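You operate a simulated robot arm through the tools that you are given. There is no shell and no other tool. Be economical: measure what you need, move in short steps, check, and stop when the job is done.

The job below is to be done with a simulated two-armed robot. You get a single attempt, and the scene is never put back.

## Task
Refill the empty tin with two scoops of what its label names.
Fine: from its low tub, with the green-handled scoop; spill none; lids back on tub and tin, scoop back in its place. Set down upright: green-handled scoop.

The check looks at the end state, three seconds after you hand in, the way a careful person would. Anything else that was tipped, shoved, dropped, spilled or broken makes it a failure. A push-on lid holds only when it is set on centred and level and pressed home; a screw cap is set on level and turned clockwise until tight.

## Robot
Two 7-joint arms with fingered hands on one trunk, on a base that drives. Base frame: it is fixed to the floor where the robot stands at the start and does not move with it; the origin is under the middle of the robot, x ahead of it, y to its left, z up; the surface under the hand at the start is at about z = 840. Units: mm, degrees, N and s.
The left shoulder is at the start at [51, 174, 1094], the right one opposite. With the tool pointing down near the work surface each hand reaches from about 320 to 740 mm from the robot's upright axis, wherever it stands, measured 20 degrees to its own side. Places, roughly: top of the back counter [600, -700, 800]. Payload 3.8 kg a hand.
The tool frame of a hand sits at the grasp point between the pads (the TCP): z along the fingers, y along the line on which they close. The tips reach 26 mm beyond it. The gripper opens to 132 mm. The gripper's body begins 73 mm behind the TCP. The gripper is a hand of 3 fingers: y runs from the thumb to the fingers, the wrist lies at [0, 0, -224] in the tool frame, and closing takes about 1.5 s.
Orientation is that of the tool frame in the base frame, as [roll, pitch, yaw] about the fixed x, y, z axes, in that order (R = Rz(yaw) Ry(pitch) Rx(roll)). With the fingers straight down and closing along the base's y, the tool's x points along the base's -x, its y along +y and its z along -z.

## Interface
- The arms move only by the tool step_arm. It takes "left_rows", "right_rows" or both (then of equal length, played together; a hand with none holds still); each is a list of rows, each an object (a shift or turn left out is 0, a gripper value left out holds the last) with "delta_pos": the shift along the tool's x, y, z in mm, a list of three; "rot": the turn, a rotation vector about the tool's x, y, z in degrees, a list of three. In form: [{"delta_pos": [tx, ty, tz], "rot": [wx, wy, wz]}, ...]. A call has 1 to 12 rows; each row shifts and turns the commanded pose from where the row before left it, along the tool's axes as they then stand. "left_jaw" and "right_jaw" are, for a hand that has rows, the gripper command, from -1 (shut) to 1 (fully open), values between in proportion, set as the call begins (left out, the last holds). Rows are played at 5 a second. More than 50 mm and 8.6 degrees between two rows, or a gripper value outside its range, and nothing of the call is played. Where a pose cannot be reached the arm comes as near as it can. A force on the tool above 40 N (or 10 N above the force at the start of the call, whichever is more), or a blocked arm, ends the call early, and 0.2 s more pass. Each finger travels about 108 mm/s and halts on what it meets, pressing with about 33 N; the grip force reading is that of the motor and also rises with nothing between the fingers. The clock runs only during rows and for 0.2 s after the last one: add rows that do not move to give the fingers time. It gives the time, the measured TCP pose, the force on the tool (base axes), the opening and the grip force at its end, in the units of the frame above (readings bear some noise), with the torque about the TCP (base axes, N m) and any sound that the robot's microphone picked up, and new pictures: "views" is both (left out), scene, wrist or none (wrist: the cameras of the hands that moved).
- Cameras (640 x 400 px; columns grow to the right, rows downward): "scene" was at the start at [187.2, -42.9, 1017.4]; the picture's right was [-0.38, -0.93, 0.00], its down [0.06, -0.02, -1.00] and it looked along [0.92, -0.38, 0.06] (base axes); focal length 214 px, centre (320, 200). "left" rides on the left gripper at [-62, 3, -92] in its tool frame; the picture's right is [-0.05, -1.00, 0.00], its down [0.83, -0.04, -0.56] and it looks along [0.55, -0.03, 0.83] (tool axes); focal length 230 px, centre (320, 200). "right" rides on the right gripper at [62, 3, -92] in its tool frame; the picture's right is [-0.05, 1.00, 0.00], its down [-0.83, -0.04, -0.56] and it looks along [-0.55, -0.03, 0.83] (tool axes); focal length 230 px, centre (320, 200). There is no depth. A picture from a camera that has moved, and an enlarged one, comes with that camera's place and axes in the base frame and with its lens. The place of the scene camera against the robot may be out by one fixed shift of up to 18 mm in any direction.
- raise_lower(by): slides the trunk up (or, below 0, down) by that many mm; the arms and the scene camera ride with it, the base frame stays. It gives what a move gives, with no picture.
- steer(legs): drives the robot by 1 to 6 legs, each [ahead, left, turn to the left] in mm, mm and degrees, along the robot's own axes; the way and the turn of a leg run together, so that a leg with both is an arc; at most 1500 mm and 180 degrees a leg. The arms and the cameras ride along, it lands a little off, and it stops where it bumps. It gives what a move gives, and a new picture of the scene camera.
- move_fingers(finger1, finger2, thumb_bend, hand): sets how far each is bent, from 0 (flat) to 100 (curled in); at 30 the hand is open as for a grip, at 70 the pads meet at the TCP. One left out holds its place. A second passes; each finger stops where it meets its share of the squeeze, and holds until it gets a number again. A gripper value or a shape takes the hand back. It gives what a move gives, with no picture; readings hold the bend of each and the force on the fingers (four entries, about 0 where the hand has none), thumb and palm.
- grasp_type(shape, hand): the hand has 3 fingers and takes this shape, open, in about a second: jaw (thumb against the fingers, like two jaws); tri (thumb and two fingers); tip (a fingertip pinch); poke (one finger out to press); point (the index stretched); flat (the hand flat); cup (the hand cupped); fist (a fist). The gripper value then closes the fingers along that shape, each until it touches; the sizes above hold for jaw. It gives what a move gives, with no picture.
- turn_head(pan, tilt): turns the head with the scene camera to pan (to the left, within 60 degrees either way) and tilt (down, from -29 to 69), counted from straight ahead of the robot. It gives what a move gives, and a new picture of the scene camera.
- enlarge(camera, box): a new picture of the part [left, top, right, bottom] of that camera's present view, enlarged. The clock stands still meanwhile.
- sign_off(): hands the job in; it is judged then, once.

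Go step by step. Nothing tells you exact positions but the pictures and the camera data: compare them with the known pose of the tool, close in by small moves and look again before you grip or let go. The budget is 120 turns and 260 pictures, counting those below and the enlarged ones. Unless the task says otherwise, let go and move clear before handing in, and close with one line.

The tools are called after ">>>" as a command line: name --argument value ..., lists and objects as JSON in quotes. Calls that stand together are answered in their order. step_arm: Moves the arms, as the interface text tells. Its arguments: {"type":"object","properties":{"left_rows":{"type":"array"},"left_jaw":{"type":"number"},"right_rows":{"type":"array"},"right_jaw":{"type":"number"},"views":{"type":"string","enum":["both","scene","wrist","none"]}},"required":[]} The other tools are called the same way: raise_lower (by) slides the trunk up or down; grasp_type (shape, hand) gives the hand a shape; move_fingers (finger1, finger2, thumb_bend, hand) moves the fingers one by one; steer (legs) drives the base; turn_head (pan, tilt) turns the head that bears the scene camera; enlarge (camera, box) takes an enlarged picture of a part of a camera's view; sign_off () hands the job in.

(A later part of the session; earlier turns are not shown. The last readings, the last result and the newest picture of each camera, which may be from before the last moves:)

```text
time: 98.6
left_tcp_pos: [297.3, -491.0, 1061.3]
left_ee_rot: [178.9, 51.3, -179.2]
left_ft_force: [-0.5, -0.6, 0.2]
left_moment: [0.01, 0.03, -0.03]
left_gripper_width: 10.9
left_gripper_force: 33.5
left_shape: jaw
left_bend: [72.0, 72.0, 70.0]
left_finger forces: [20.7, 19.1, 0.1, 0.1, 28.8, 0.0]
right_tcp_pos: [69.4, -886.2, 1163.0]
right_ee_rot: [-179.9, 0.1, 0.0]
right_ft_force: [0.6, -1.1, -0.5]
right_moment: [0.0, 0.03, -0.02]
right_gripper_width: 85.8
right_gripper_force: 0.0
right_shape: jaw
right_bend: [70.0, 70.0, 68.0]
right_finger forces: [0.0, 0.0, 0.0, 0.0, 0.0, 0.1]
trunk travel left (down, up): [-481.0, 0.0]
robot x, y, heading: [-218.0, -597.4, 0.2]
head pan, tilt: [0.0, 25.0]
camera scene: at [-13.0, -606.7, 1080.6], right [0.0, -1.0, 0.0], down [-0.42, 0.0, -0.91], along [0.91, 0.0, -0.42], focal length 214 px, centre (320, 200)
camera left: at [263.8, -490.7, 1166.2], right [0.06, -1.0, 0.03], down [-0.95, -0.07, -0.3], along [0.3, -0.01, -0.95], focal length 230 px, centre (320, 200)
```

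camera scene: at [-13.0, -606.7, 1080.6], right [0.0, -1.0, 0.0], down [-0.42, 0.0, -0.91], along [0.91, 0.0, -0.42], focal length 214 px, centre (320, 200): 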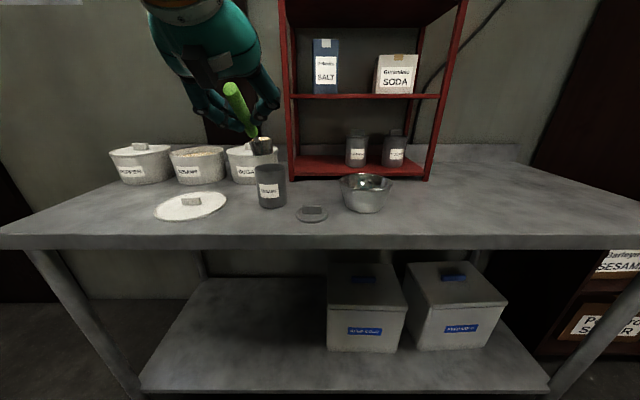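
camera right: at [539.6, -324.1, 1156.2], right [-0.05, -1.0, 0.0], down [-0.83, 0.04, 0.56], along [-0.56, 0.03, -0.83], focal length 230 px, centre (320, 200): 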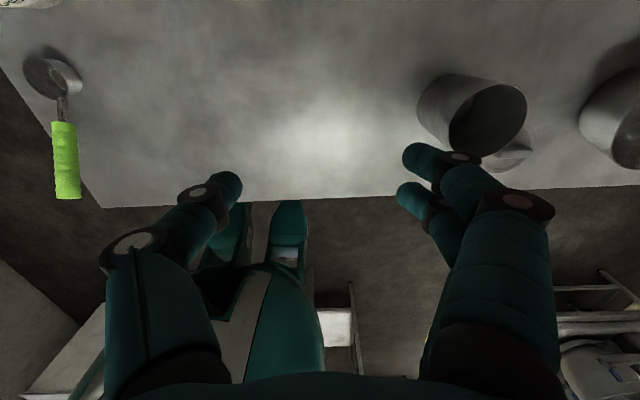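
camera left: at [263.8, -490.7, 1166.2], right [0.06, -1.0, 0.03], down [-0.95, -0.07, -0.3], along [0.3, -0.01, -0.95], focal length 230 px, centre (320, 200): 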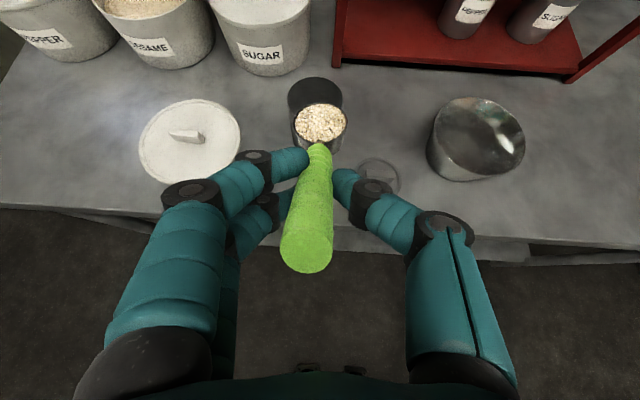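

From here the tin is clearly seen at [470,-479]. I'll flatten the hand to about 15° below horizontal and bring the cup over the tin.

>>> step_arm --left_rows '[{"rot": [0, -7.9, 0]}, {"rot": [0, -7.9, 0]}, {"rot": [0, -7.9, 0]}, {"delta_pos": [9.5, 3, 23.5]}, {"delta_pos": [9.5, 3, 23.5]}, {"delta_pos": [9.5, 3, 23.5]}, {"delta_pos": [9.5, 3, 23.5]}, {}]' --views "both"

>>> enlarge --camera "scene" --box '[180, 100, 340, 220]'

```text
time: 100.4
left_tcp_pos: [376.9, -475.4, 1000.7]
left_ee_rot: [177.3, 75.0, 179.2]
left_ft_force: [-0.2, 0.3, -0.5]
left_moment: [0.0, 0.08, 0.01]
left_gripper_width: 11.0
left_gripper_force: 32.7
left_shape: jaw
left_bend: [72.0, 72.0, 71.0]
left_finger forces: [18.2, 19.1, 0.0, 0.0, 28.4, 0.0]
right_tcp_pos: [69.6, -885.1, 1165.9]
right_ee_rot: [-179.9, 0.1, 0.0]
right_ft_force: [0.6, 0.3, -0.3]
right_moment: [-0.04, -0.01, -0.04]
right_gripper_width: 86.0
right_gripper_force: 0.1
right_shape: jaw
right_bend: [70.0, 70.0, 68.0]
right_finger forces: [0.0, 0.0, 0.1, 0.0, 0.0, 0.0]
trunk travel left (down, up): [-481.0, 0.0]
robot x, y, heading: [-220.2, -595.5, 0.2]
head pan, tilt: [0.0, 25.0]
camera scene: at [-13.4, -606.4, 1080.7], right [0.0, -1.0, 0.0], down [-0.42, 0.0, -0.91], along [0.91, 0.0, -0.42], focal length 214 px, centre (320, 200)
camera left: at [304.6, -475.0, 1083.1], right [0.04, -1.0, 0.04], down [-0.75, -0.06, -0.66], along [0.66, 0.0, -0.75], focal length 230 px, centre (320, 200)
```

scene: 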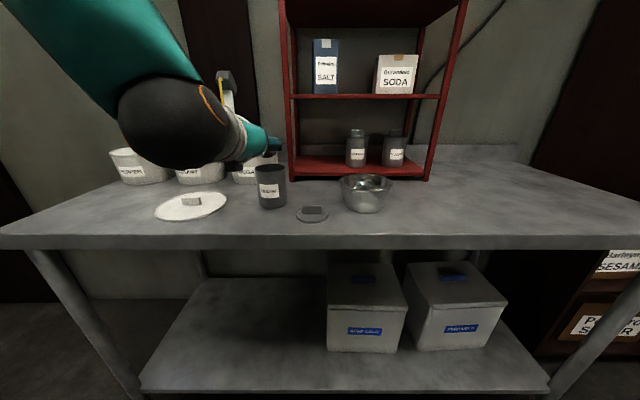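
left: 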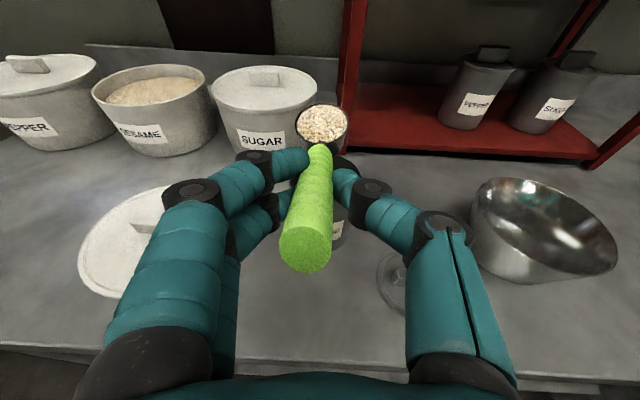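

```text
3.33 times, centred on (260, 160) of scene
camera zoom: at [-13.4, -606.4, 1080.7], right [0.0, -1.0, 0.0], down [-0.42, 0.0, -0.91], along [0.91, 0.0, -0.42], focal length 715 px, centre (520, 333)
```

zoom: 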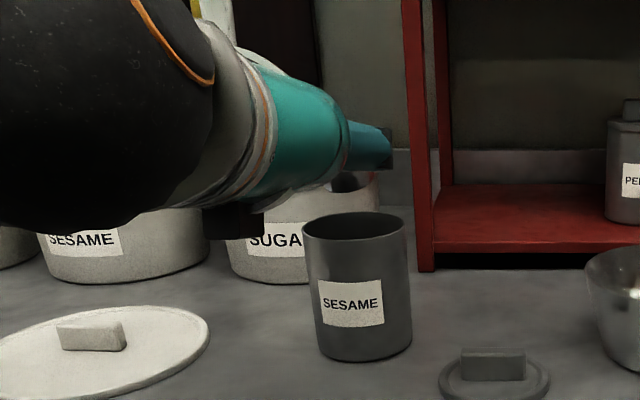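

>>> step_arm --left_rows '[{"delta_pos": [8.5, -3, 3]}, {"delta_pos": [8, -3, 3]}, {}, {"delta_pos": [-0.17, -2.28, 0], "rot": [0, 0, -8.4]}, {"delta_pos": [-0.17, -2.28, 0], "rot": [0, 0, -8.4]}, {"delta_pos": [-0.17, -2.28, 0], "rot": [0, 0, -8.4]}, {"delta_pos": [-0.17, -2.28, 0], "rot": [0, 0, -8.4]}, {"delta_pos": [-0.17, -2.28, 0], "rot": [0, 0, -8.4]}, {"delta_pos": [-0.17, -2.28, 0], "rot": [0, 0, -8.4]}, {"delta_pos": [-0.17, -2.28, 0], "rot": [0, 0, -8.4]}]' --views "both"

>>> enlarge --camera "scene" --box '[180, 100, 340, 220]'

```text
time: 102.6
left_tcp_pos: [382.6, -494.9, 989.7]
left_ee_rot: [-107.5, 30.6, -97.3]
left_ft_force: [0.1, 0.3, -0.9]
left_moment: [-0.01, 0.06, -0.02]
left_gripper_width: 11.0
left_gripper_force: 32.9
left_shape: jaw
left_bend: [72.0, 72.0, 71.0]
left_finger forces: [18.2, 18.9, 0.0, 0.0, 28.1, 0.0]
right_tcp_pos: [70.3, -886.0, 1164.3]
right_ee_rot: [-179.9, 0.1, -0.1]
right_ft_force: [0.5, -0.6, -0.8]
right_moment: [-0.02, -0.01, 0.0]
right_gripper_width: 86.0
right_gripper_force: 0.0
right_shape: jaw
right_bend: [70.0, 70.0, 68.0]
right_finger forces: [0.0, 0.0, 0.0, 0.0, 0.1, 0.0]
trunk travel left (down, up): [-481.0, 0.0]
robot x, y, heading: [-216.4, -595.4, 0.1]
head pan, tilt: [0.0, 25.0]
camera scene: at [-13.0, -606.3, 1080.6], right [0.0, -1.0, 0.0], down [-0.42, 0.0, -0.91], along [0.91, 0.0, -0.42], focal length 214 px, centre (320, 200)
camera left: at [299.4, -443.3, 1042.1], right [0.24, -0.47, 0.85], down [-0.61, -0.75, -0.24], along [0.75, -0.46, -0.47], focal length 230 px, centre (320, 200)
```

scene: 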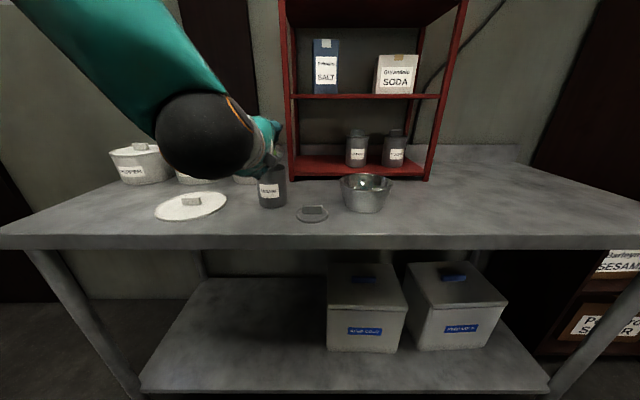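
left: 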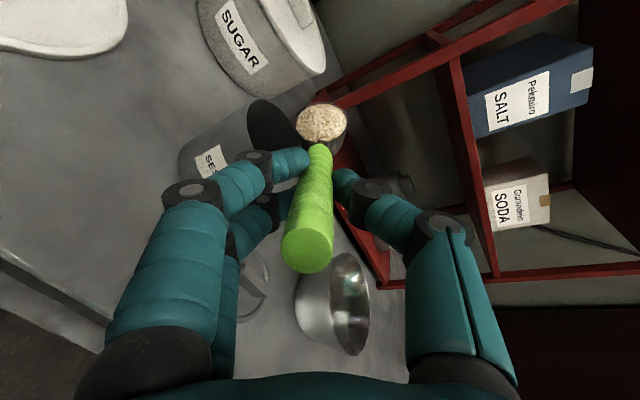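

```text
3.33 times, centred on (260, 160) of scene
camera zoom: at [-13.0, -606.3, 1080.6], right [0.0, -1.0, 0.0], down [-0.42, 0.0, -0.91], along [0.91, 0.0, -0.42], focal length 715 px, centre (520, 333)
```

zoom: 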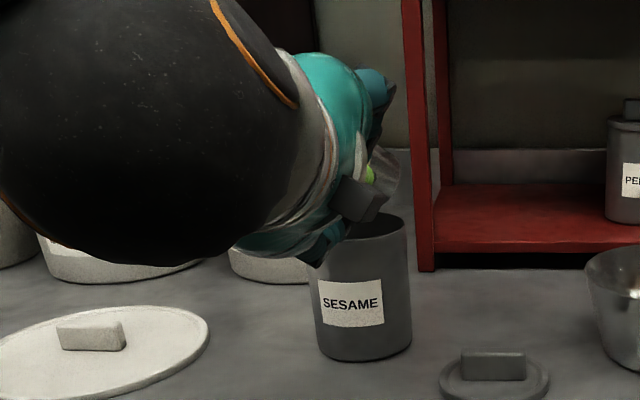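

The cup stays centred above the tin at [473,-481,971]. Continuing the roll.

>>> step_arm --left_rows '[{"delta_pos": [-0.17, -2.28, -0.3], "rot": [0, 0, -8.4]}, {"delta_pos": [-0.17, -2.28, -0.3], "rot": [0, 0, -8.4]}, {"delta_pos": [-0.17, -2.28, -0.3], "rot": [0, 0, -8.4]}, {"delta_pos": [-0.17, -2.28, -0.3], "rot": [0, 0, -8.4]}, {"delta_pos": [-0.17, -2.28, -0.3], "rot": [0, 0, -8.4]}, {"delta_pos": [-0.17, -2.28, -0.3], "rot": [0, 0, -8.4]}, {}]' --views "both"

>>> enlarge --camera "scene" --box '[180, 100, 340, 220]'

```text
time: 104.2
left_tcp_pos: [384.6, -496.7, 1002.3]
left_ee_rot: [-105.8, -18.0, -83.1]
left_ft_force: [0.1, -0.2, -0.8]
left_moment: [-0.01, 0.05, 0.04]
left_gripper_width: 11.0
left_gripper_force: 32.5
left_shape: jaw
left_bend: [72.0, 72.0, 71.0]
left_finger forces: [18.6, 18.2, 0.0, 0.0, 28.0, 0.1]
right_tcp_pos: [68.0, -886.7, 1164.5]
right_ee_rot: [-179.9, 0.1, 0.0]
right_ft_force: [-0.2, 0.0, -0.4]
right_moment: [0.01, -0.01, 0.0]
right_gripper_width: 86.0
right_gripper_force: 0.1
right_shape: jaw
right_bend: [70.0, 70.0, 68.0]
right_finger forces: [0.0, 0.0, 0.0, 0.0, 0.1, 0.0]
trunk travel left (down, up): [-481.0, 0.0]
robot x, y, heading: [-216.8, -594.4, 0.0]
head pan, tilt: [0.0, 25.0]
camera scene: at [-13.0, -606.4, 1080.6], right [0.0, -1.0, 0.0], down [-0.42, 0.0, -0.91], along [0.91, 0.0, -0.42], focal length 214 px, centre (320, 200)
camera left: at [287.6, -441.9, 1005.2], right [0.23, 0.38, 0.9], down [-0.43, -0.79, 0.44], along [0.87, -0.49, -0.02], focal length 230 px, centre (320, 200)
```

scene: 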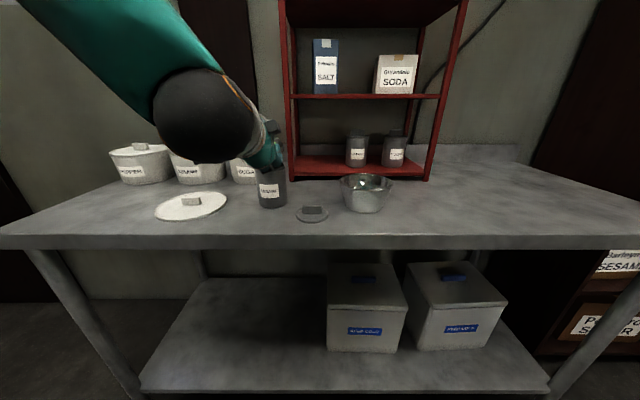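
left: 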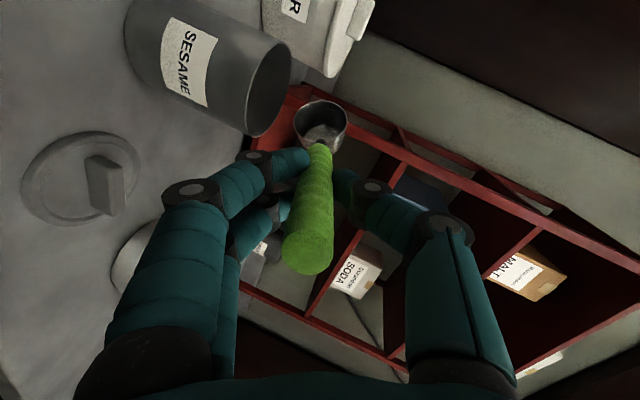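

```text
3.33 times, centred on (260, 160) of scene
camera zoom: at [-13.0, -606.4, 1080.6], right [0.0, -1.0, 0.0], down [-0.42, 0.0, -0.91], along [0.91, 0.0, -0.42], focal length 715 px, centre (520, 333)
```

zoom: 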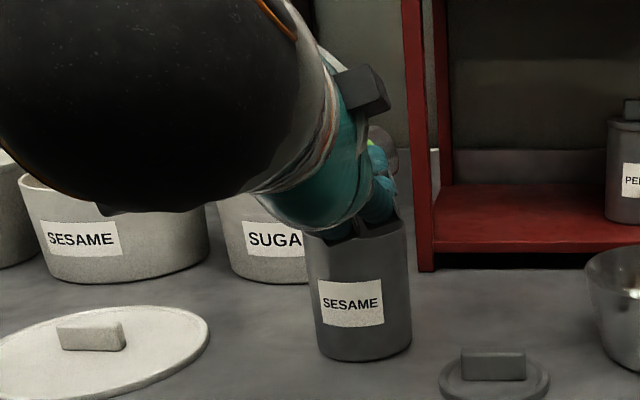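

The cup looks emptied into the tin. I'll roll a little further to dump any rest and check.

>>> step_arm --left_rows '[{"delta_pos": [-0.17, -2.28, -0.3], "rot": [0, 0, -8.4]}, {"delta_pos": [-0.17, -2.28, -0.3], "rot": [0, 0, -8.4]}, {"delta_pos": [-0.17, -2.28, -0.3], "rot": [0, 0, -8.4]}, {}]' --views "none"

>>> enlarge --camera "left" --box '[180, 40, 400, 180]'

```text
time: 105.2
left_tcp_pos: [389.1, -507.4, 1026.5]
left_ee_rot: [-111.0, -41.4, -73.2]
left_ft_force: [-0.2, 0.3, -0.9]
left_moment: [-0.01, 0.07, -0.02]
left_gripper_width: 10.9
left_gripper_force: 33.0
left_shape: jaw
left_bend: [72.0, 72.0, 71.0]
left_finger forces: [18.8, 18.2, 0.0, 0.0, 27.9, 0.1]
left hand out of reach, approached as far as the arm can: row 2, 3
right_tcp_pos: [69.2, -885.5, 1165.0]
right_ee_rot: [-179.9, 0.1, 0.0]
right_ft_force: [0.1, 0.0, 0.2]
right_moment: [0.04, -0.01, 0.0]
right_gripper_width: 86.1
right_gripper_force: 0.1
right_shape: jaw
right_bend: [70.0, 70.0, 68.0]
right_finger forces: [0.1, 0.0, 0.0, 0.0, 0.0, 0.0]
trunk travel left (down, up): [-481.0, 0.0]
robot x, y, heading: [-218.9, -599.1, 0.1]
head pan, tilt: [0.0, 25.0]
```

```text
2.86 times, centred on (290, 110) of left
camera zoom: at [286.4, -469.7, 1008.1], right [0.15, 0.73, 0.66], down [-0.35, -0.59, 0.73], along [0.93, -0.34, 0.16], focal length 657 px, centre (406, 457)
```

zoom: 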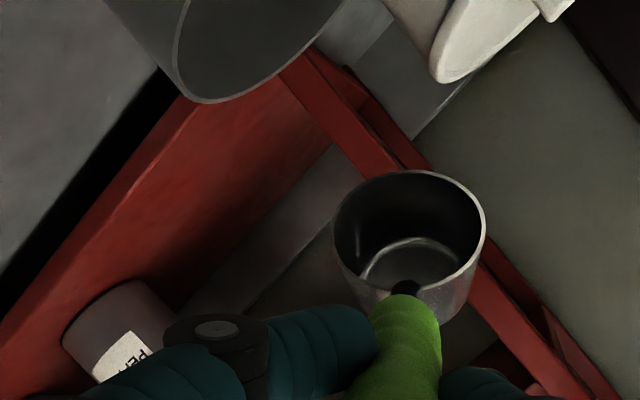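

Empty. Rolling back upright.

>>> step_arm --left_rows '[{"delta_pos": [-0.17, 2.28, -1], "rot": [0, 0, 8.4]}, {"delta_pos": [-0.17, 2.28, -1], "rot": [0, 0, 8.4]}, {"delta_pos": [-0.17, 2.28, -1], "rot": [0, 0, 8.4]}, {"delta_pos": [-0.17, 2.28, -1], "rot": [0, 0, 8.4]}, {"delta_pos": [-0.17, 2.28, -1], "rot": [0, 0, 8.4]}, {"delta_pos": [-0.17, 2.28, -1], "rot": [0, 0, 8.4]}, {"delta_pos": [-0.17, 2.28, -1], "rot": [0, 0, 8.4]}, {"delta_pos": [-0.17, 2.28, -1], "rot": [0, 0, 8.4]}, {"delta_pos": [-0.17, 2.28, -1], "rot": [0, 0, 8.4]}, {"delta_pos": [-0.17, 2.28, -1], "rot": [0, 0, 8.4]}, {"delta_pos": [-0.17, 2.28, -1], "rot": [0, 0, 8.4]}, {"delta_pos": [-0.17, 2.28, -1], "rot": [0, 0, 8.4]}]' --views "none"

```text
time: 107.8
left_tcp_pos: [371.0, -506.7, 1006.2]
left_ee_rot: [-116.4, 54.4, -110.0]
left_ft_force: [0.3, 0.5, -0.9]
left_moment: [0.0, 0.08, 0.01]
left_gripper_width: 11.0
left_gripper_force: 32.6
left_shape: jaw
left_bend: [72.0, 72.0, 71.0]
left_finger forces: [19.1, 19.7, 0.0, 0.0, 28.2, 0.0]
right_tcp_pos: [69.5, -886.2, 1164.7]
right_ee_rot: [-179.8, 0.2, 0.0]
right_ft_force: [0.6, 1.4, 0.9]
right_moment: [0.01, -0.01, 0.01]
right_gripper_width: 86.2
right_gripper_force: 0.0
right_shape: jaw
right_bend: [70.0, 70.0, 68.0]
right_finger forces: [0.1, 0.1, 0.0, 0.0, 0.0, 0.0]
trunk travel left (down, up): [-481.0, 0.0]
robot x, y, heading: [-220.1, -597.2, 0.1]
head pan, tilt: [0.0, 25.0]
```

>>> step_arm --left_rows '[{"delta_pos": [-0.17, 2.28, -1], "rot": [0, 0, 8.2]}, {"delta_pos": [-0.17, 2.28, -1], "rot": [0, 0, 8.2]}, {"delta_pos": [-0.17, 2.28, -1], "rot": [0, 0, 8.2]}, {"delta_pos": [-0.17, 2.28, -1], "rot": [0, 0, 8.0]}, {"delta_pos": [-20, 0, -5]}, {"delta_pos": [-20, 0, -5], "rot": [0, 8, 0]}, {"delta_pos": [-15, 0, -5], "rot": [0, 8, 0]}, {"rot": [0, 5, 0]}, {}]' --views "both"

>>> enlarge --camera "scene" --box '[180, 120, 340, 230]'

```text
time: 109.8
left_tcp_pos: [367.2, -497.3, 1061.7]
left_ee_rot: [-179.5, 54.0, -177.7]
left_ft_force: [-0.2, 0.0, -1.3]
left_moment: [-0.02, 0.03, -0.03]
left_gripper_width: 10.9
left_gripper_force: 33.1
left_shape: jaw
left_bend: [72.0, 72.0, 71.0]
left_finger forces: [19.3, 19.3, 0.1, 0.0, 28.1, 0.0]
right_tcp_pos: [69.3, -886.2, 1164.4]
right_ee_rot: [-180.0, 0.2, 0.0]
right_ft_force: [-0.3, -0.5, 0.5]
right_moment: [0.0, 0.04, 0.02]
right_gripper_width: 85.9
right_gripper_force: 0.0
right_shape: jaw
right_bend: [70.0, 70.0, 68.0]
right_finger forces: [0.0, 0.0, 0.1, 0.0, 0.0, 0.0]
trunk travel left (down, up): [-481.0, 0.0]
robot x, y, heading: [-215.8, -592.7, 0.2]
head pan, tilt: [0.0, 25.0]
camera scene: at [-13.2, -606.5, 1080.6], right [0.0, -1.0, 0.0], down [-0.42, 0.0, -0.91], along [0.91, 0.0, -0.42], focal length 214 px, centre (320, 200)
camera left: at [329.5, -494.1, 1165.9], right [0.07, -1.0, 0.05], down [-0.94, -0.08, -0.34], along [0.35, -0.02, -0.94], focal length 230 px, centre (320, 200)
```

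scene: 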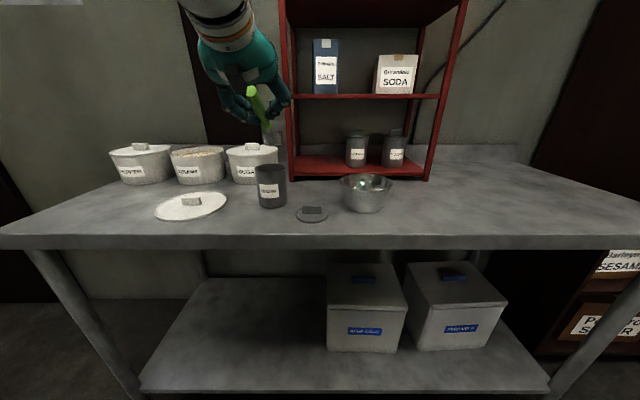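
left: 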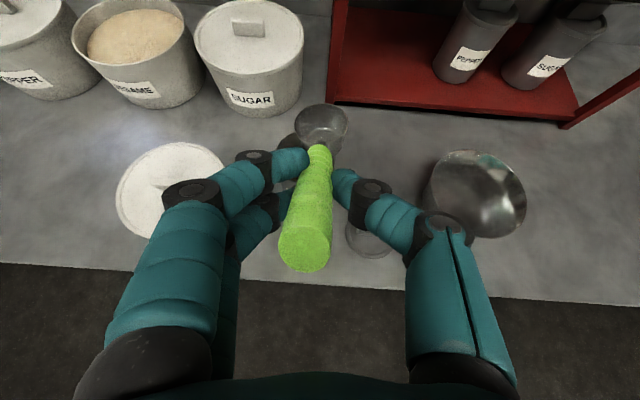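

```text
3.64 times, centred on (260, 175) of scene
camera zoom: at [-13.2, -606.5, 1080.6], right [0.0, -1.0, 0.0], down [-0.42, 0.0, -0.91], along [0.91, 0.0, -0.42], focal length 780 px, centre (538, 291)
```

zoom: 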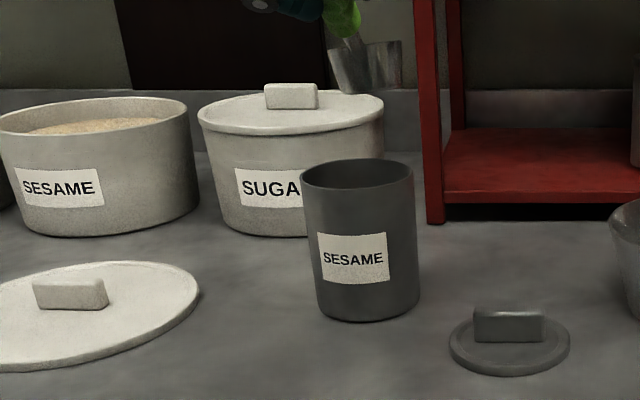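

No spill visible. I'll drive back to the tub position for the second scoop (left first, then forward).

>>> steer --legs '[[0, 245, 0], [166, 0, 0]]'

```text
time: 113.6
left_tcp_pos: [531.7, -254.2, 1062.2]
left_ee_rot: [-179.6, 54.0, -177.7]
left_ft_force: [0.3, 0.6, -0.3]
left_moment: [0.02, 0.04, -0.02]
left_gripper_width: 10.8
left_gripper_force: 33.2
left_shape: jaw
left_bend: [72.0, 72.0, 71.0]
left_finger forces: [19.4, 19.3, 0.0, 0.0, 28.0, 0.0]
right_tcp_pos: [233.8, -640.7, 1164.3]
right_ee_rot: [179.9, 0.2, 0.0]
right_ft_force: [0.1, -0.7, -0.5]
right_moment: [-0.02, 0.05, -0.01]
right_gripper_width: 85.9
right_gripper_force: 0.1
right_shape: jaw
right_bend: [70.0, 70.0, 68.0]
right_finger forces: [0.0, 0.0, 0.0, 0.0, 0.0, 0.1]
trunk travel left (down, up): [-481.0, 0.0]
robot x, y, heading: [-52.9, -353.0, 0.1]
head pan, tilt: [0.0, 25.0]
camera scene: at [151.6, -362.1, 1080.8], right [0.0, -1.0, 0.0], down [-0.42, 0.0, -0.91], along [0.91, 0.0, -0.42], focal length 214 px, centre (320, 200)
```

scene: 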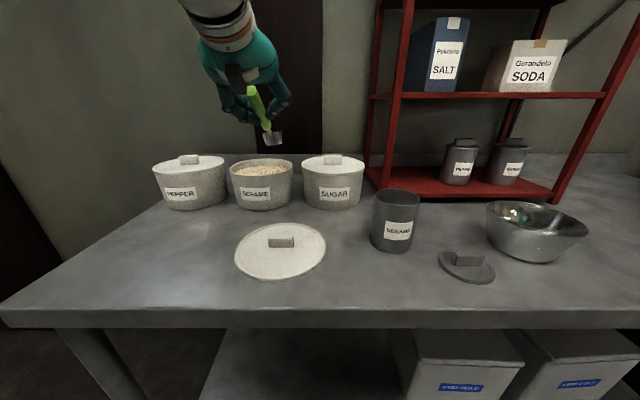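

>>> step_arm --left_rows '[{"delta_pos": [0, 21, 0]}, {"delta_pos": [0, 21, 0]}, {"delta_pos": [-11.5, 0, -1.9], "rot": [0, 8, 0]}, {"delta_pos": [-10.7, 0, -2.0], "rot": [0, 8, 0]}, {"delta_pos": [-10.7, 0, -1.7], "rot": [0, 8, 0]}, {"delta_pos": [-10.6, 0, -1.5], "rot": [0, 8, 0]}, {"delta_pos": [-10.7, 0, -1.1], "rot": [0, 8, 0]}, {"delta_pos": [-10.3, 0, 18.5]}, {"delta_pos": [-10.3, 0, 18.6]}, {}]' --views "both"

```text
time: 115.8
left_tcp_pos: [596.2, -209.6, 1069.9]
left_ee_rot: [-179.7, 13.9, -178.0]
left_ft_force: [0.4, -0.7, -0.3]
left_moment: [0.02, 0.02, 0.02]
left_gripper_width: 11.0
left_gripper_force: 33.6
left_shape: jaw
left_bend: [72.0, 72.0, 71.0]
left_finger forces: [20.1, 19.5, 0.0, 0.0, 28.1, 0.0]
right_tcp_pos: [235.4, -641.8, 1163.8]
right_ee_rot: [-179.9, 0.1, 0.0]
right_ft_force: [0.4, 0.5, 0.7]
right_moment: [0.01, 0.01, -0.01]
right_gripper_width: 86.2
right_gripper_force: 0.1
right_shape: jaw
right_bend: [70.0, 70.0, 68.0]
right_finger forces: [0.0, 0.0, 0.0, 0.1, 0.0, 0.0]
trunk travel left (down, up): [-481.0, 0.0]
robot x, y, heading: [-59.3, -351.4, 0.3]
head pan, tilt: [0.0, 25.0]
camera scene: at [151.4, -362.0, 1080.7], right [0.0, -1.0, 0.0], down [-0.42, 0.0, -0.91], along [0.91, 0.0, -0.42], focal length 214 px, centre (320, 200)
camera left: at [633.3, -203.4, 1174.3], right [0.08, -1.0, 0.02], down [-0.94, -0.07, 0.34], along [-0.34, -0.04, -0.94], focal length 230 px, centre (320, 200)
```

scene: 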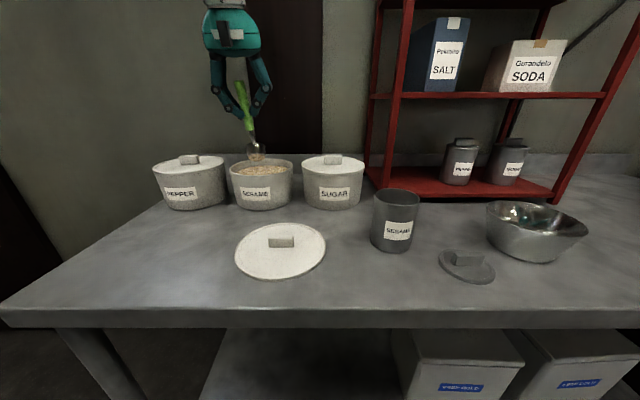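
left: 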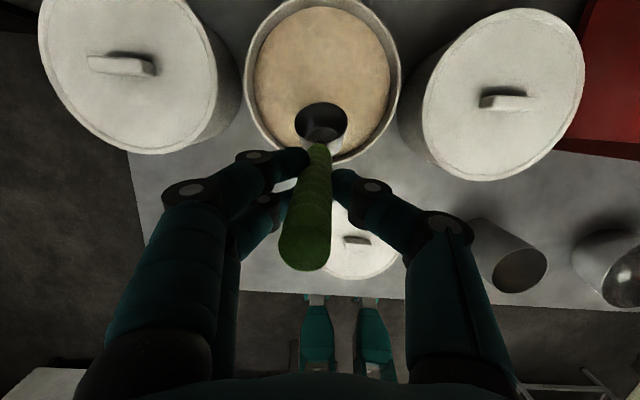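

Good pose again, and the tin visibly holds sesame. Second scoop: descend, sweep, lift out.

>>> step_arm --left_rows '[{"delta_pos": [10, 0, 40]}, {"delta_pos": [5, 0, 20]}, {"delta_pos": [3, 0, 14]}, {"delta_pos": [3, 0, 12.5]}, {}]' --views "none"

>>> step_arm --left_rows '[{"delta_pos": [2.7, 0, 8.6], "rot": [0, -8, 0]}, {"delta_pos": [-1.0, 0, 9.7], "rot": [0, -8, 0]}, {"delta_pos": [-6.9, 0, 4]}, {"delta_pos": [1.9, 0, -5], "rot": [0, -6, 0]}, {"delta_pos": [1.6, 0, -7.1], "rot": [0, -6, 0]}, {"delta_pos": [0.8, 0, -7.5], "rot": [0, -6, 0]}, {"delta_pos": [-1, 0, -7.2], "rot": [0, -6, 0]}, {"delta_pos": [-16, 0, -12]}, {"delta_pos": [-16, 0, -12]}, {"delta_pos": [-16, 0, -12]}, {}]' --views "both"

>>> enlarge --camera "left" --box '[220, 40, 420, 165]'

```text
time: 117.0
left_tcp_pos: [597.6, -209.7, 980.3]
left_ee_rot: [-179.8, 14.0, -177.9]
left_ft_force: [-0.2, 0.6, -0.2]
left_moment: [-0.02, 0.03, 0.0]
left_gripper_width: 11.0
left_gripper_force: 32.5
left_shape: jaw
left_bend: [72.0, 72.0, 71.0]
left_finger forces: [20.1, 19.3, 0.1, 0.1, 28.0, 0.0]
right_tcp_pos: [234.0, -642.1, 1165.8]
right_ee_rot: [-179.9, 0.0, 0.0]
right_ft_force: [0.5, -0.9, 0.3]
right_moment: [-0.03, 0.0, -0.04]
right_gripper_width: 86.1
right_gripper_force: 0.1
right_shape: jaw
right_bend: [70.0, 70.0, 68.0]
right_finger forces: [0.0, 0.0, 0.0, 0.0, 0.0, 0.0]
trunk travel left (down, up): [-481.0, 0.0]
robot x, y, heading: [-53.7, -350.9, 0.2]
head pan, tilt: [0.0, 25.0]
```

```text
time: 119.4
left_tcp_pos: [588.1, -209.0, 1042.1]
left_ee_rot: [-179.7, 54.0, -177.7]
left_ft_force: [-0.6, -0.5, -0.4]
left_moment: [-0.01, 0.04, -0.03]
left_gripper_width: 10.9
left_gripper_force: 32.6
left_shape: jaw
left_bend: [72.0, 72.0, 71.0]
left_finger forces: [20.4, 20.0, 0.0, 0.0, 28.5, 0.1]
right_tcp_pos: [233.0, -642.3, 1163.6]
right_ee_rot: [-180.0, 0.0, 0.1]
right_ft_force: [1.0, 0.4, -0.2]
right_moment: [0.0, -0.01, -0.01]
right_gripper_width: 86.0
right_gripper_force: 0.0
right_shape: jaw
right_bend: [70.0, 70.0, 68.0]
right_finger forces: [0.1, 0.0, 0.1, 0.1, 0.0, 0.1]
trunk travel left (down, up): [-481.0, 0.0]
robot x, y, heading: [-55.5, -352.4, 0.4]
head pan, tilt: [0.0, 25.0]
camera scene: at [151.8, -362.1, 1080.6], right [0.0, -1.0, 0.0], down [-0.42, 0.0, -0.91], along [0.91, 0.0, -0.42], focal length 214 px, centre (320, 200)
camera left: at [550.0, -205.7, 1145.5], right [0.07, -1.0, 0.05], down [-0.94, -0.08, -0.35], along [0.35, -0.02, -0.94], focal length 230 px, centre (320, 200)
```

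scene: 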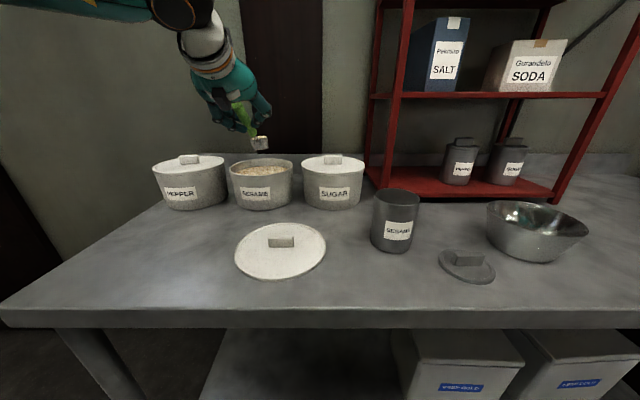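
left: 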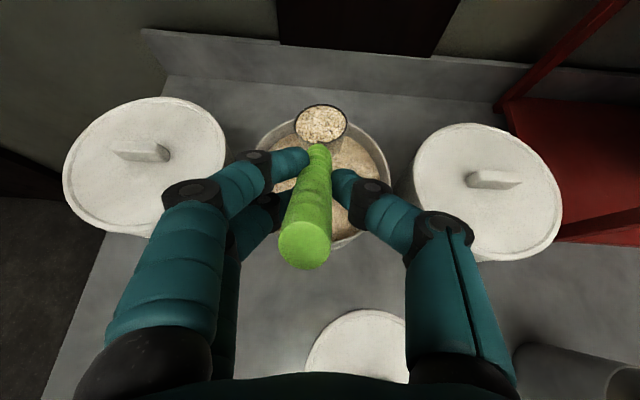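

```text
3.20 times, centred on (320, 102) of left
camera zoom: at [550.0, -205.7, 1145.5], right [0.07, -1.0, 0.05], down [-0.94, -0.08, -0.35], along [0.35, -0.02, -0.94], focal length 736 px, centre (320, 512)
```

zoom: 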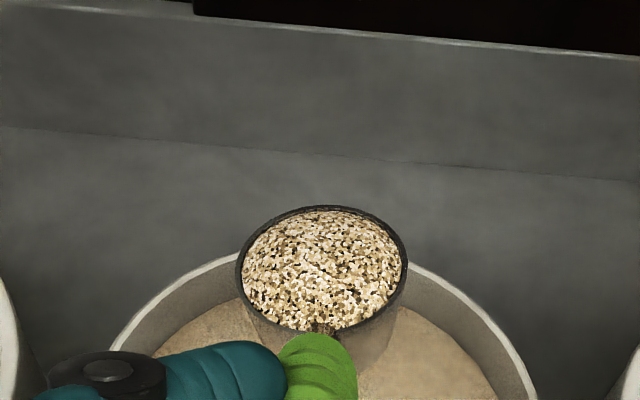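

A second full scoop. Driving back and right to the pouring position.

>>> steer --legs '[[-166, 0, 0], [0, -245, 0]]'

>>> step_arm --left_rows '[{"delta_pos": [14, -6, -20]}, {"delta_pos": [14, -6, -20]}, {"delta_pos": [0, -6, 0], "rot": [0, -7, 0]}, {"rot": [0, -7, 0]}, {"rot": [0, -7, 0]}, {}]' --views "wrist"

```text
time: 123.2
left_tcp_pos: [422.0, -456.9, 1042.5]
left_ee_rot: [-179.6, 54.0, -177.9]
left_ft_force: [-0.2, -0.7, -0.9]
left_moment: [-0.02, 0.04, 0.01]
left_gripper_width: 10.9
left_gripper_force: 33.5
left_shape: jaw
left_bend: [72.0, 72.0, 71.0]
left_finger forces: [20.5, 19.9, 0.0, 0.0, 28.5, 0.1]
right_tcp_pos: [65.5, -887.6, 1165.0]
right_ee_rot: [-180.0, 0.1, -0.2]
right_ft_force: [-0.5, -0.6, -0.8]
right_moment: [-0.01, -0.01, 0.02]
right_gripper_width: 86.0
right_gripper_force: 0.1
right_shape: jaw
right_bend: [70.0, 70.0, 68.0]
right_finger forces: [0.0, 0.0, 0.0, 0.0, 0.0, 0.0]
trunk travel left (down, up): [-481.0, 0.0]
robot x, y, heading: [-220.5, -596.6, 0.0]
head pan, tilt: [0.0, 25.0]
camera scene: at [-15.0, -608.6, 1080.6], right [0.0, -1.0, 0.0], down [-0.42, 0.0, -0.91], along [0.91, 0.0, -0.42], focal length 214 px, centre (320, 200)
```

scene: 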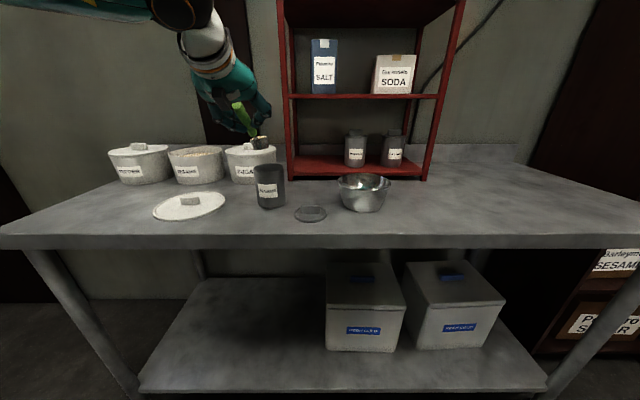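

```text
time: 124.6
left_tcp_pos: [372.0, -485.0, 1039.1]
left_ee_rot: [-178.7, 69.7, -177.7]
left_ft_force: [-0.5, 0.5, -0.5]
left_moment: [-0.02, 0.09, 0.01]
left_gripper_width: 11.0
left_gripper_force: 33.4
left_shape: jaw
left_bend: [72.0, 72.0, 71.0]
left_finger forces: [20.9, 21.1, 0.1, 0.1, 29.1, 0.0]
left hand out of reach, approached as far as the arm can: row 5
right_tcp_pos: [66.4, -887.1, 1164.7]
right_ee_rot: [-179.9, 0.1, -0.2]
right_ft_force: [0.7, 0.5, 0.7]
right_moment: [0.03, 0.01, 0.01]
right_gripper_width: 85.8
right_gripper_force: 0.1
right_shape: jaw
right_bend: [70.0, 70.0, 68.0]
right_finger forces: [0.0, 0.1, 0.0, 0.0, 0.1, 0.1]
trunk travel left (down, up): [-481.0, 0.0]
robot x, y, heading: [-223.2, -599.4, -0.2]
head pan, tilt: [0.0, 25.0]
camera left: at [306.4, -480.9, 1128.7], right [0.04, -1.0, 0.06], down [-0.81, -0.06, -0.59], along [0.59, -0.02, -0.81], focal length 230 px, centre (320, 200)
```

left: 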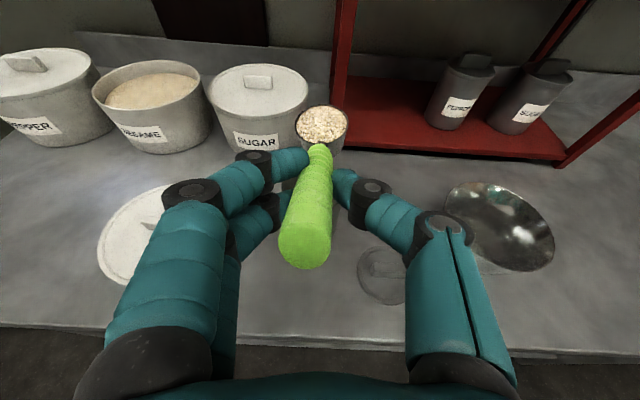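

>>> step_arm --left_rows '[{"delta_pos": [13, 0.5, 7]}, {"delta_pos": [14, 0.5, 7]}, {"delta_pos": [14, 0.5, 7], "rot": [0, -5.3, 0]}, {}]' --views "wrist"

```text
time: 125.6
left_tcp_pos: [377.1, -482.2, 994.0]
left_ee_rot: [-178.0, 74.9, -177.0]
left_ft_force: [0.0, -0.2, -0.9]
left_moment: [-0.01, 0.09, -0.01]
left_gripper_width: 10.7
left_gripper_force: 32.7
left_shape: jaw
left_bend: [72.0, 72.0, 71.0]
left_finger forces: [18.6, 20.2, 0.1, 0.0, 28.2, 0.1]
right_tcp_pos: [66.6, -886.6, 1164.2]
right_ee_rot: [179.9, 0.2, -0.1]
right_ft_force: [0.2, 0.2, 1.2]
right_moment: [-0.03, 0.0, 0.03]
right_gripper_width: 85.9
right_gripper_force: 0.1
right_shape: jaw
right_bend: [70.0, 70.0, 68.0]
right_finger forces: [0.0, 0.0, 0.0, 0.0, 0.0, 0.0]
trunk travel left (down, up): [-481.0, 0.0]
robot x, y, heading: [-225.0, -598.4, -0.3]
head pan, tilt: [0.0, 25.0]
camera left: at [303.9, -478.8, 1076.7], right [0.03, -1.0, 0.06], down [-0.75, -0.06, -0.66], along [0.66, -0.02, -0.75], focal length 230 px, centre (320, 200)
```

left: 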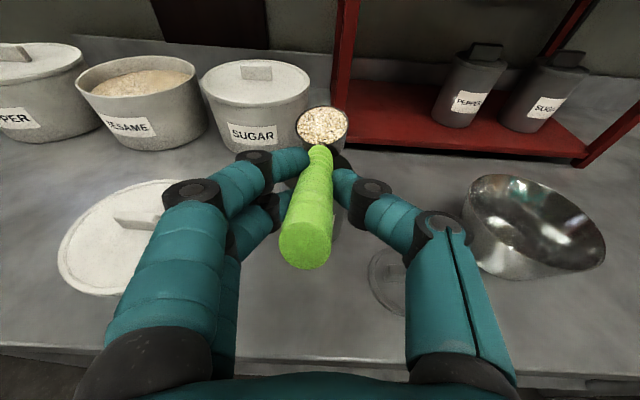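

>>> step_arm --left_rows '[{"delta_pos": [6.5, 1, 4]}, {"delta_pos": [-0.17, -2.28, 0], "rot": [0, 0, -8.4]}, {"delta_pos": [-0.17, -2.28, 0], "rot": [0, 0, -8.4]}, {"delta_pos": [-0.17, -2.28, 0], "rot": [0, 0, -8.4]}, {"delta_pos": [-0.17, -2.28, 0], "rot": [0, 0, -8.4]}, {"delta_pos": [-0.17, -2.28, 0], "rot": [0, 0, -8.4]}, {"delta_pos": [-0.17, -2.28, 0], "rot": [0, 0, -8.4]}]' --views "wrist"

```text
time: 127.2
left_tcp_pos: [380.7, -495.6, 992.9]
left_ee_rot: [-109.1, 37.5, -101.0]
left_ft_force: [0.3, 0.3, -1.0]
left_moment: [-0.02, 0.06, 0.0]
left_gripper_width: 10.9
left_gripper_force: 32.6
left_shape: jaw
left_bend: [72.0, 72.0, 71.0]
left_finger forces: [18.6, 20.0, 0.0, 0.0, 27.9, 0.1]
right_tcp_pos: [65.3, -887.9, 1164.6]
right_ee_rot: [180.0, 0.0, -0.2]
right_ft_force: [-0.1, -0.8, 0.0]
right_moment: [0.03, 0.01, -0.01]
right_gripper_width: 86.1
right_gripper_force: 0.0
right_shape: jaw
right_bend: [70.0, 70.0, 68.0]
right_finger forces: [0.0, 0.1, 0.1, 0.0, 0.0, 0.1]
trunk travel left (down, up): [-481.0, 0.0]
robot x, y, heading: [-222.7, -597.8, -0.2]
head pan, tilt: [0.0, 25.0]
camera left: at [300.0, -445.9, 1050.4], right [0.22, -0.58, 0.78], down [-0.65, -0.68, -0.33], along [0.73, -0.44, -0.53], focal length 230 px, centre (320, 200)
```

left: 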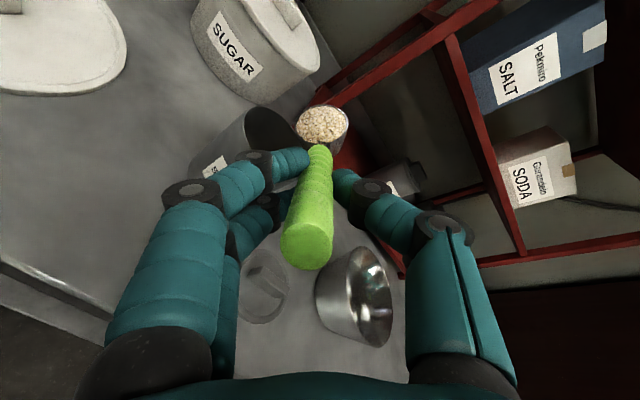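

>>> step_arm --left_rows '[{"delta_pos": [-4.8, 3.5, 0]}, {"delta_pos": [-0.17, -2.28, -0.3], "rot": [0, 0, -8.4]}, {"delta_pos": [-0.17, -2.28, -0.3], "rot": [0, 0, -8.4]}, {"delta_pos": [-0.17, -2.28, -0.3], "rot": [0, 0, -8.4]}, {"delta_pos": [-0.17, -2.28, -0.3], "rot": [0, 0, -8.4]}, {"delta_pos": [-0.17, -2.28, -0.3], "rot": [0, 0, -8.4]}, {"delta_pos": [-0.17, -2.28, -0.3], "rot": [0, 0, -8.4]}, {"delta_pos": [-0.17, -2.28, -0.3], "rot": [0, 0, -8.4]}, {}, {}]' --views "wrist"

>>> enlarge --camera "left" --box '[180, 20, 400, 160]'

```text
time: 129.4
left_tcp_pos: [383.4, -492.1, 1008.5]
left_ee_rot: [-106.0, -19.0, -83.7]
left_ft_force: [-0.5, -0.4, 0.8]
left_moment: [0.02, 0.04, -0.02]
left_gripper_width: 10.8
left_gripper_force: 33.0
left_shape: jaw
left_bend: [72.0, 72.0, 71.0]
left_finger forces: [19.1, 19.3, 0.1, 0.0, 27.7, 0.0]
right_tcp_pos: [66.8, -888.4, 1165.0]
right_ee_rot: [-180.0, 0.1, -0.2]
right_ft_force: [0.9, 0.0, 0.1]
right_moment: [0.01, 0.0, -0.01]
right_gripper_width: 86.0
right_gripper_force: 0.0
right_shape: jaw
right_bend: [70.0, 70.0, 68.0]
right_finger forces: [0.1, 0.0, 0.0, 0.0, 0.1, 0.1]
trunk travel left (down, up): [-481.0, 0.0]
robot x, y, heading: [-222.3, -599.4, 0.1]
head pan, tilt: [0.0, 25.0]
camera left: at [286.7, -435.5, 1008.3], right [0.23, 0.39, 0.89], down [-0.44, -0.78, 0.45], along [0.87, -0.5, -0.01], focal length 230 px, centre (320, 200)
```

left: 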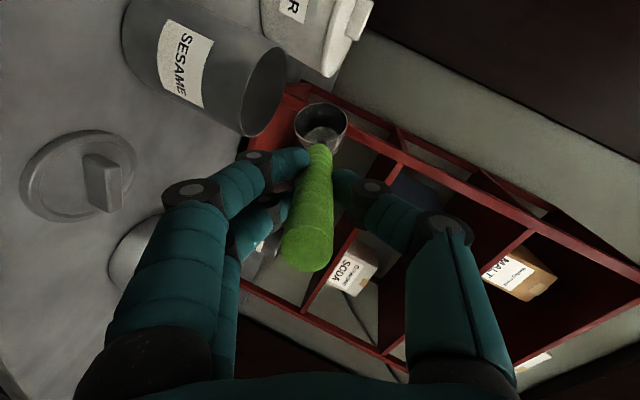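

```text
2.86 times, centred on (290, 90) of left
camera zoom: at [286.7, -435.5, 1008.3], right [0.23, 0.39, 0.89], down [-0.44, -0.78, 0.45], along [0.87, -0.5, -0.01], focal length 657 px, centre (406, 514)
```

zoom: 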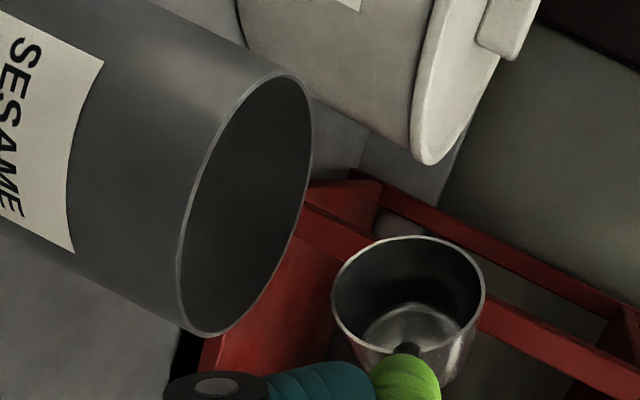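

Second scoop emptied. Rolling back upright.

>>> step_arm --left_rows '[{"delta_pos": [-0.17, 2.28, 0], "rot": [0, 0, 8.4]}, {"delta_pos": [-0.17, 2.28, 0], "rot": [0, 0, 8.4]}, {"delta_pos": [-0.17, 2.28, 0], "rot": [0, 0, 8.4]}, {"delta_pos": [-0.17, 2.28, 0], "rot": [0, 0, 8.4]}, {"delta_pos": [-0.17, 2.28, 0], "rot": [0, 0, 8.4]}, {"delta_pos": [-0.17, 2.28, 0], "rot": [0, 0, 8.4]}, {"delta_pos": [-0.17, 2.28, 0], "rot": [0, 0, 8.4]}, {"delta_pos": [-0.17, 2.28, 0], "rot": [0, 0, 8.4]}, {"delta_pos": [-0.17, 2.28, 0], "rot": [0, 0, 8.4]}, {"delta_pos": [-0.17, 2.28, 0], "rot": [0, 0, 8.4]}, {"delta_pos": [-0.17, 2.28, 0], "rot": [0, 0, 8.4]}, {"delta_pos": [-0.17, 2.28, 0], "rot": [0, 0, 8.4]}]' --views "none"

>>> step_arm --left_rows '[{"delta_pos": [-0.17, 2.28, 0], "rot": [0, 0, 8.4]}, {"delta_pos": [-20, 0, -5]}, {"delta_pos": [-20, 0, -5], "rot": [0, 8, 0]}, {"delta_pos": [-20, 0, -5], "rot": [0, 8, 0]}, {"rot": [0, 5, 0]}, {}]' --views "both"

```text
time: 132.0
left_tcp_pos: [377.1, -478.7, 987.7]
left_ee_rot: [-150.8, 72.6, -148.6]
left_ft_force: [0.1, 0.5, -0.7]
left_moment: [0.02, 0.04, 0.0]
left_gripper_width: 10.9
left_gripper_force: 32.9
left_shape: jaw
left_bend: [72.0, 72.0, 71.0]
left_finger forces: [19.2, 20.5, 0.0, 0.0, 28.0, 0.0]
right_tcp_pos: [65.7, -888.0, 1164.5]
right_ee_rot: [-180.0, 0.0, -0.2]
right_ft_force: [-0.1, 0.0, -1.8]
right_moment: [0.01, -0.01, 0.04]
right_gripper_width: 86.1
right_gripper_force: 0.1
right_shape: jaw
right_bend: [70.0, 70.0, 68.0]
right_finger forces: [0.0, 0.0, 0.0, 0.0, 0.0, 0.0]
trunk travel left (down, up): [-481.0, 0.0]
robot x, y, heading: [-222.2, -597.9, -0.0]
head pan, tilt: [0.0, 25.0]
```

```text
time: 133.4
left_tcp_pos: [379.7, -475.8, 1049.0]
left_ee_rot: [-179.3, 53.8, -178.3]
left_ft_force: [0.5, 0.0, -0.8]
left_moment: [0.04, 0.05, 0.0]
left_gripper_width: 10.7
left_gripper_force: 32.6
left_shape: jaw
left_bend: [72.0, 72.0, 71.0]
left_finger forces: [19.4, 19.9, 0.0, 0.1, 27.8, 0.1]
right_tcp_pos: [66.6, -888.0, 1164.7]
right_ee_rot: [-180.0, 0.1, -0.2]
right_ft_force: [-1.0, -0.4, -0.8]
right_moment: [-0.03, 0.02, 0.03]
right_gripper_width: 85.8
right_gripper_force: 0.1
right_shape: jaw
right_bend: [70.0, 70.0, 68.0]
right_finger forces: [0.0, 0.1, 0.1, 0.1, 0.1, 0.1]
trunk travel left (down, up): [-481.0, 0.0]
robot x, y, heading: [-221.6, -595.8, 0.1]
head pan, tilt: [0.0, 25.0]
camera scene: at [-15.1, -608.7, 1080.6], right [0.0, -1.0, 0.0], down [-0.42, 0.0, -0.91], along [0.91, 0.0, -0.42], focal length 214 px, centre (320, 200)
camera left: at [342.3, -472.6, 1152.6], right [0.05, -1.0, 0.05], down [-0.94, -0.06, -0.34], along [0.35, -0.03, -0.94], focal length 230 px, centre (320, 200)
```

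scene: 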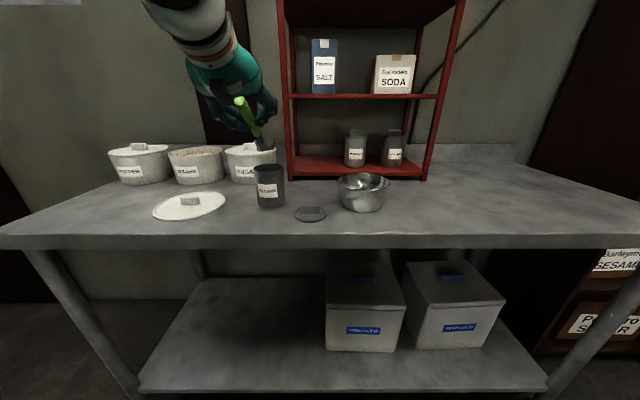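
left: 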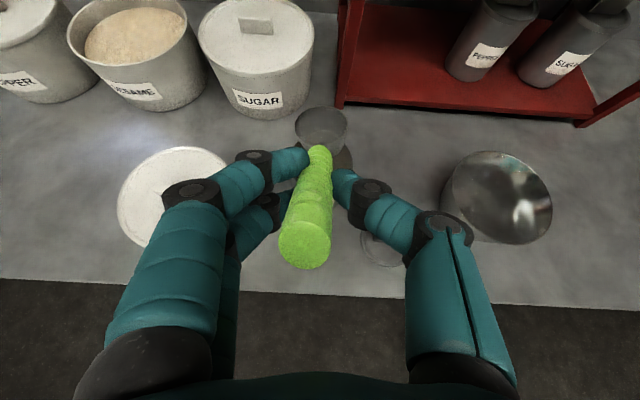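

Nothing is spilled on the counter. The scoop seems to have sagged about 6° in the grip, which I'll compensate when setting it down; driving to the scoop's place now.

>>> steer --legs '[[0, 407, 0], [60, 0, 0]]'

>>> enlarge --camera "scene" --box '[150, 60, 350, 185]'

```text
time: 138.1
left_tcp_pos: [440.2, -65.3, 1049.1]
left_ee_rot: [-179.3, 54.0, -178.2]
left_ft_force: [1.0, 0.1, -1.4]
left_moment: [0.01, 0.03, 0.02]
left_gripper_width: 10.7
left_gripper_force: 33.1
left_shape: jaw
left_bend: [72.0, 72.0, 71.0]
left_finger forces: [19.4, 20.0, 0.1, 0.0, 27.9, 0.1]
right_tcp_pos: [125.7, -476.8, 1165.6]
right_ee_rot: [180.0, 0.0, 0.0]
right_ft_force: [-0.1, -0.1, -0.4]
right_moment: [0.0, 0.06, 0.0]
right_gripper_width: 86.2
right_gripper_force: 0.0
right_shape: jaw
right_bend: [70.0, 70.0, 68.0]
right_finger forces: [0.0, 0.0, 0.0, 0.0, 0.1, 0.0]
trunk travel left (down, up): [-481.0, 0.0]
robot x, y, heading: [-163.0, -188.2, -0.1]
head pan, tilt: [0.0, 25.0]
camera scene: at [44.0, -198.8, 1080.9], right [0.0, -1.0, 0.0], down [-0.42, 0.0, -0.91], along [0.91, 0.0, -0.42], focal length 214 px, centre (320, 200)
```

scene: 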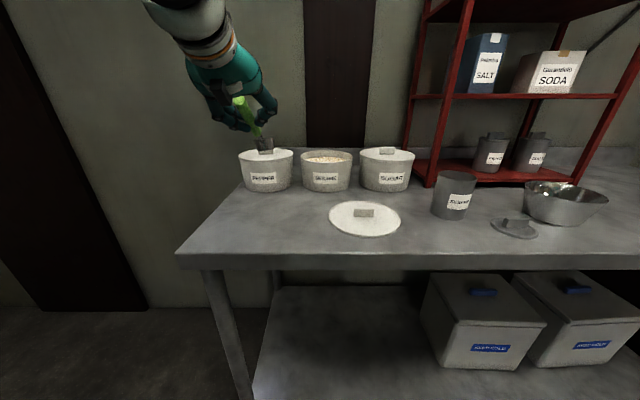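

```text
3.20 times, centred on (250, 122) of scene
camera zoom: at [44.0, -198.8, 1080.9], right [0.0, -1.0, 0.0], down [-0.42, 0.0, -0.91], along [0.91, 0.0, -0.42], focal length 686 px, centre (544, 448)
```

zoom: 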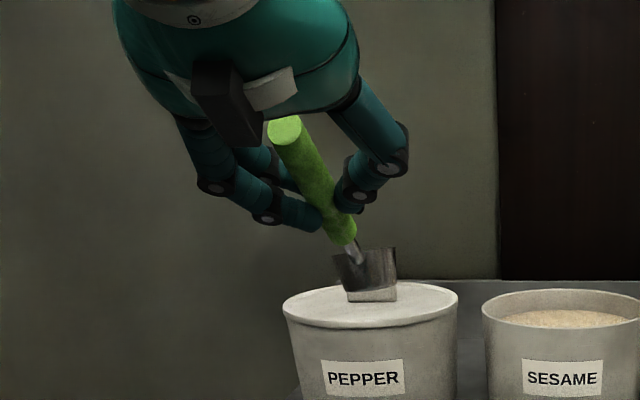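

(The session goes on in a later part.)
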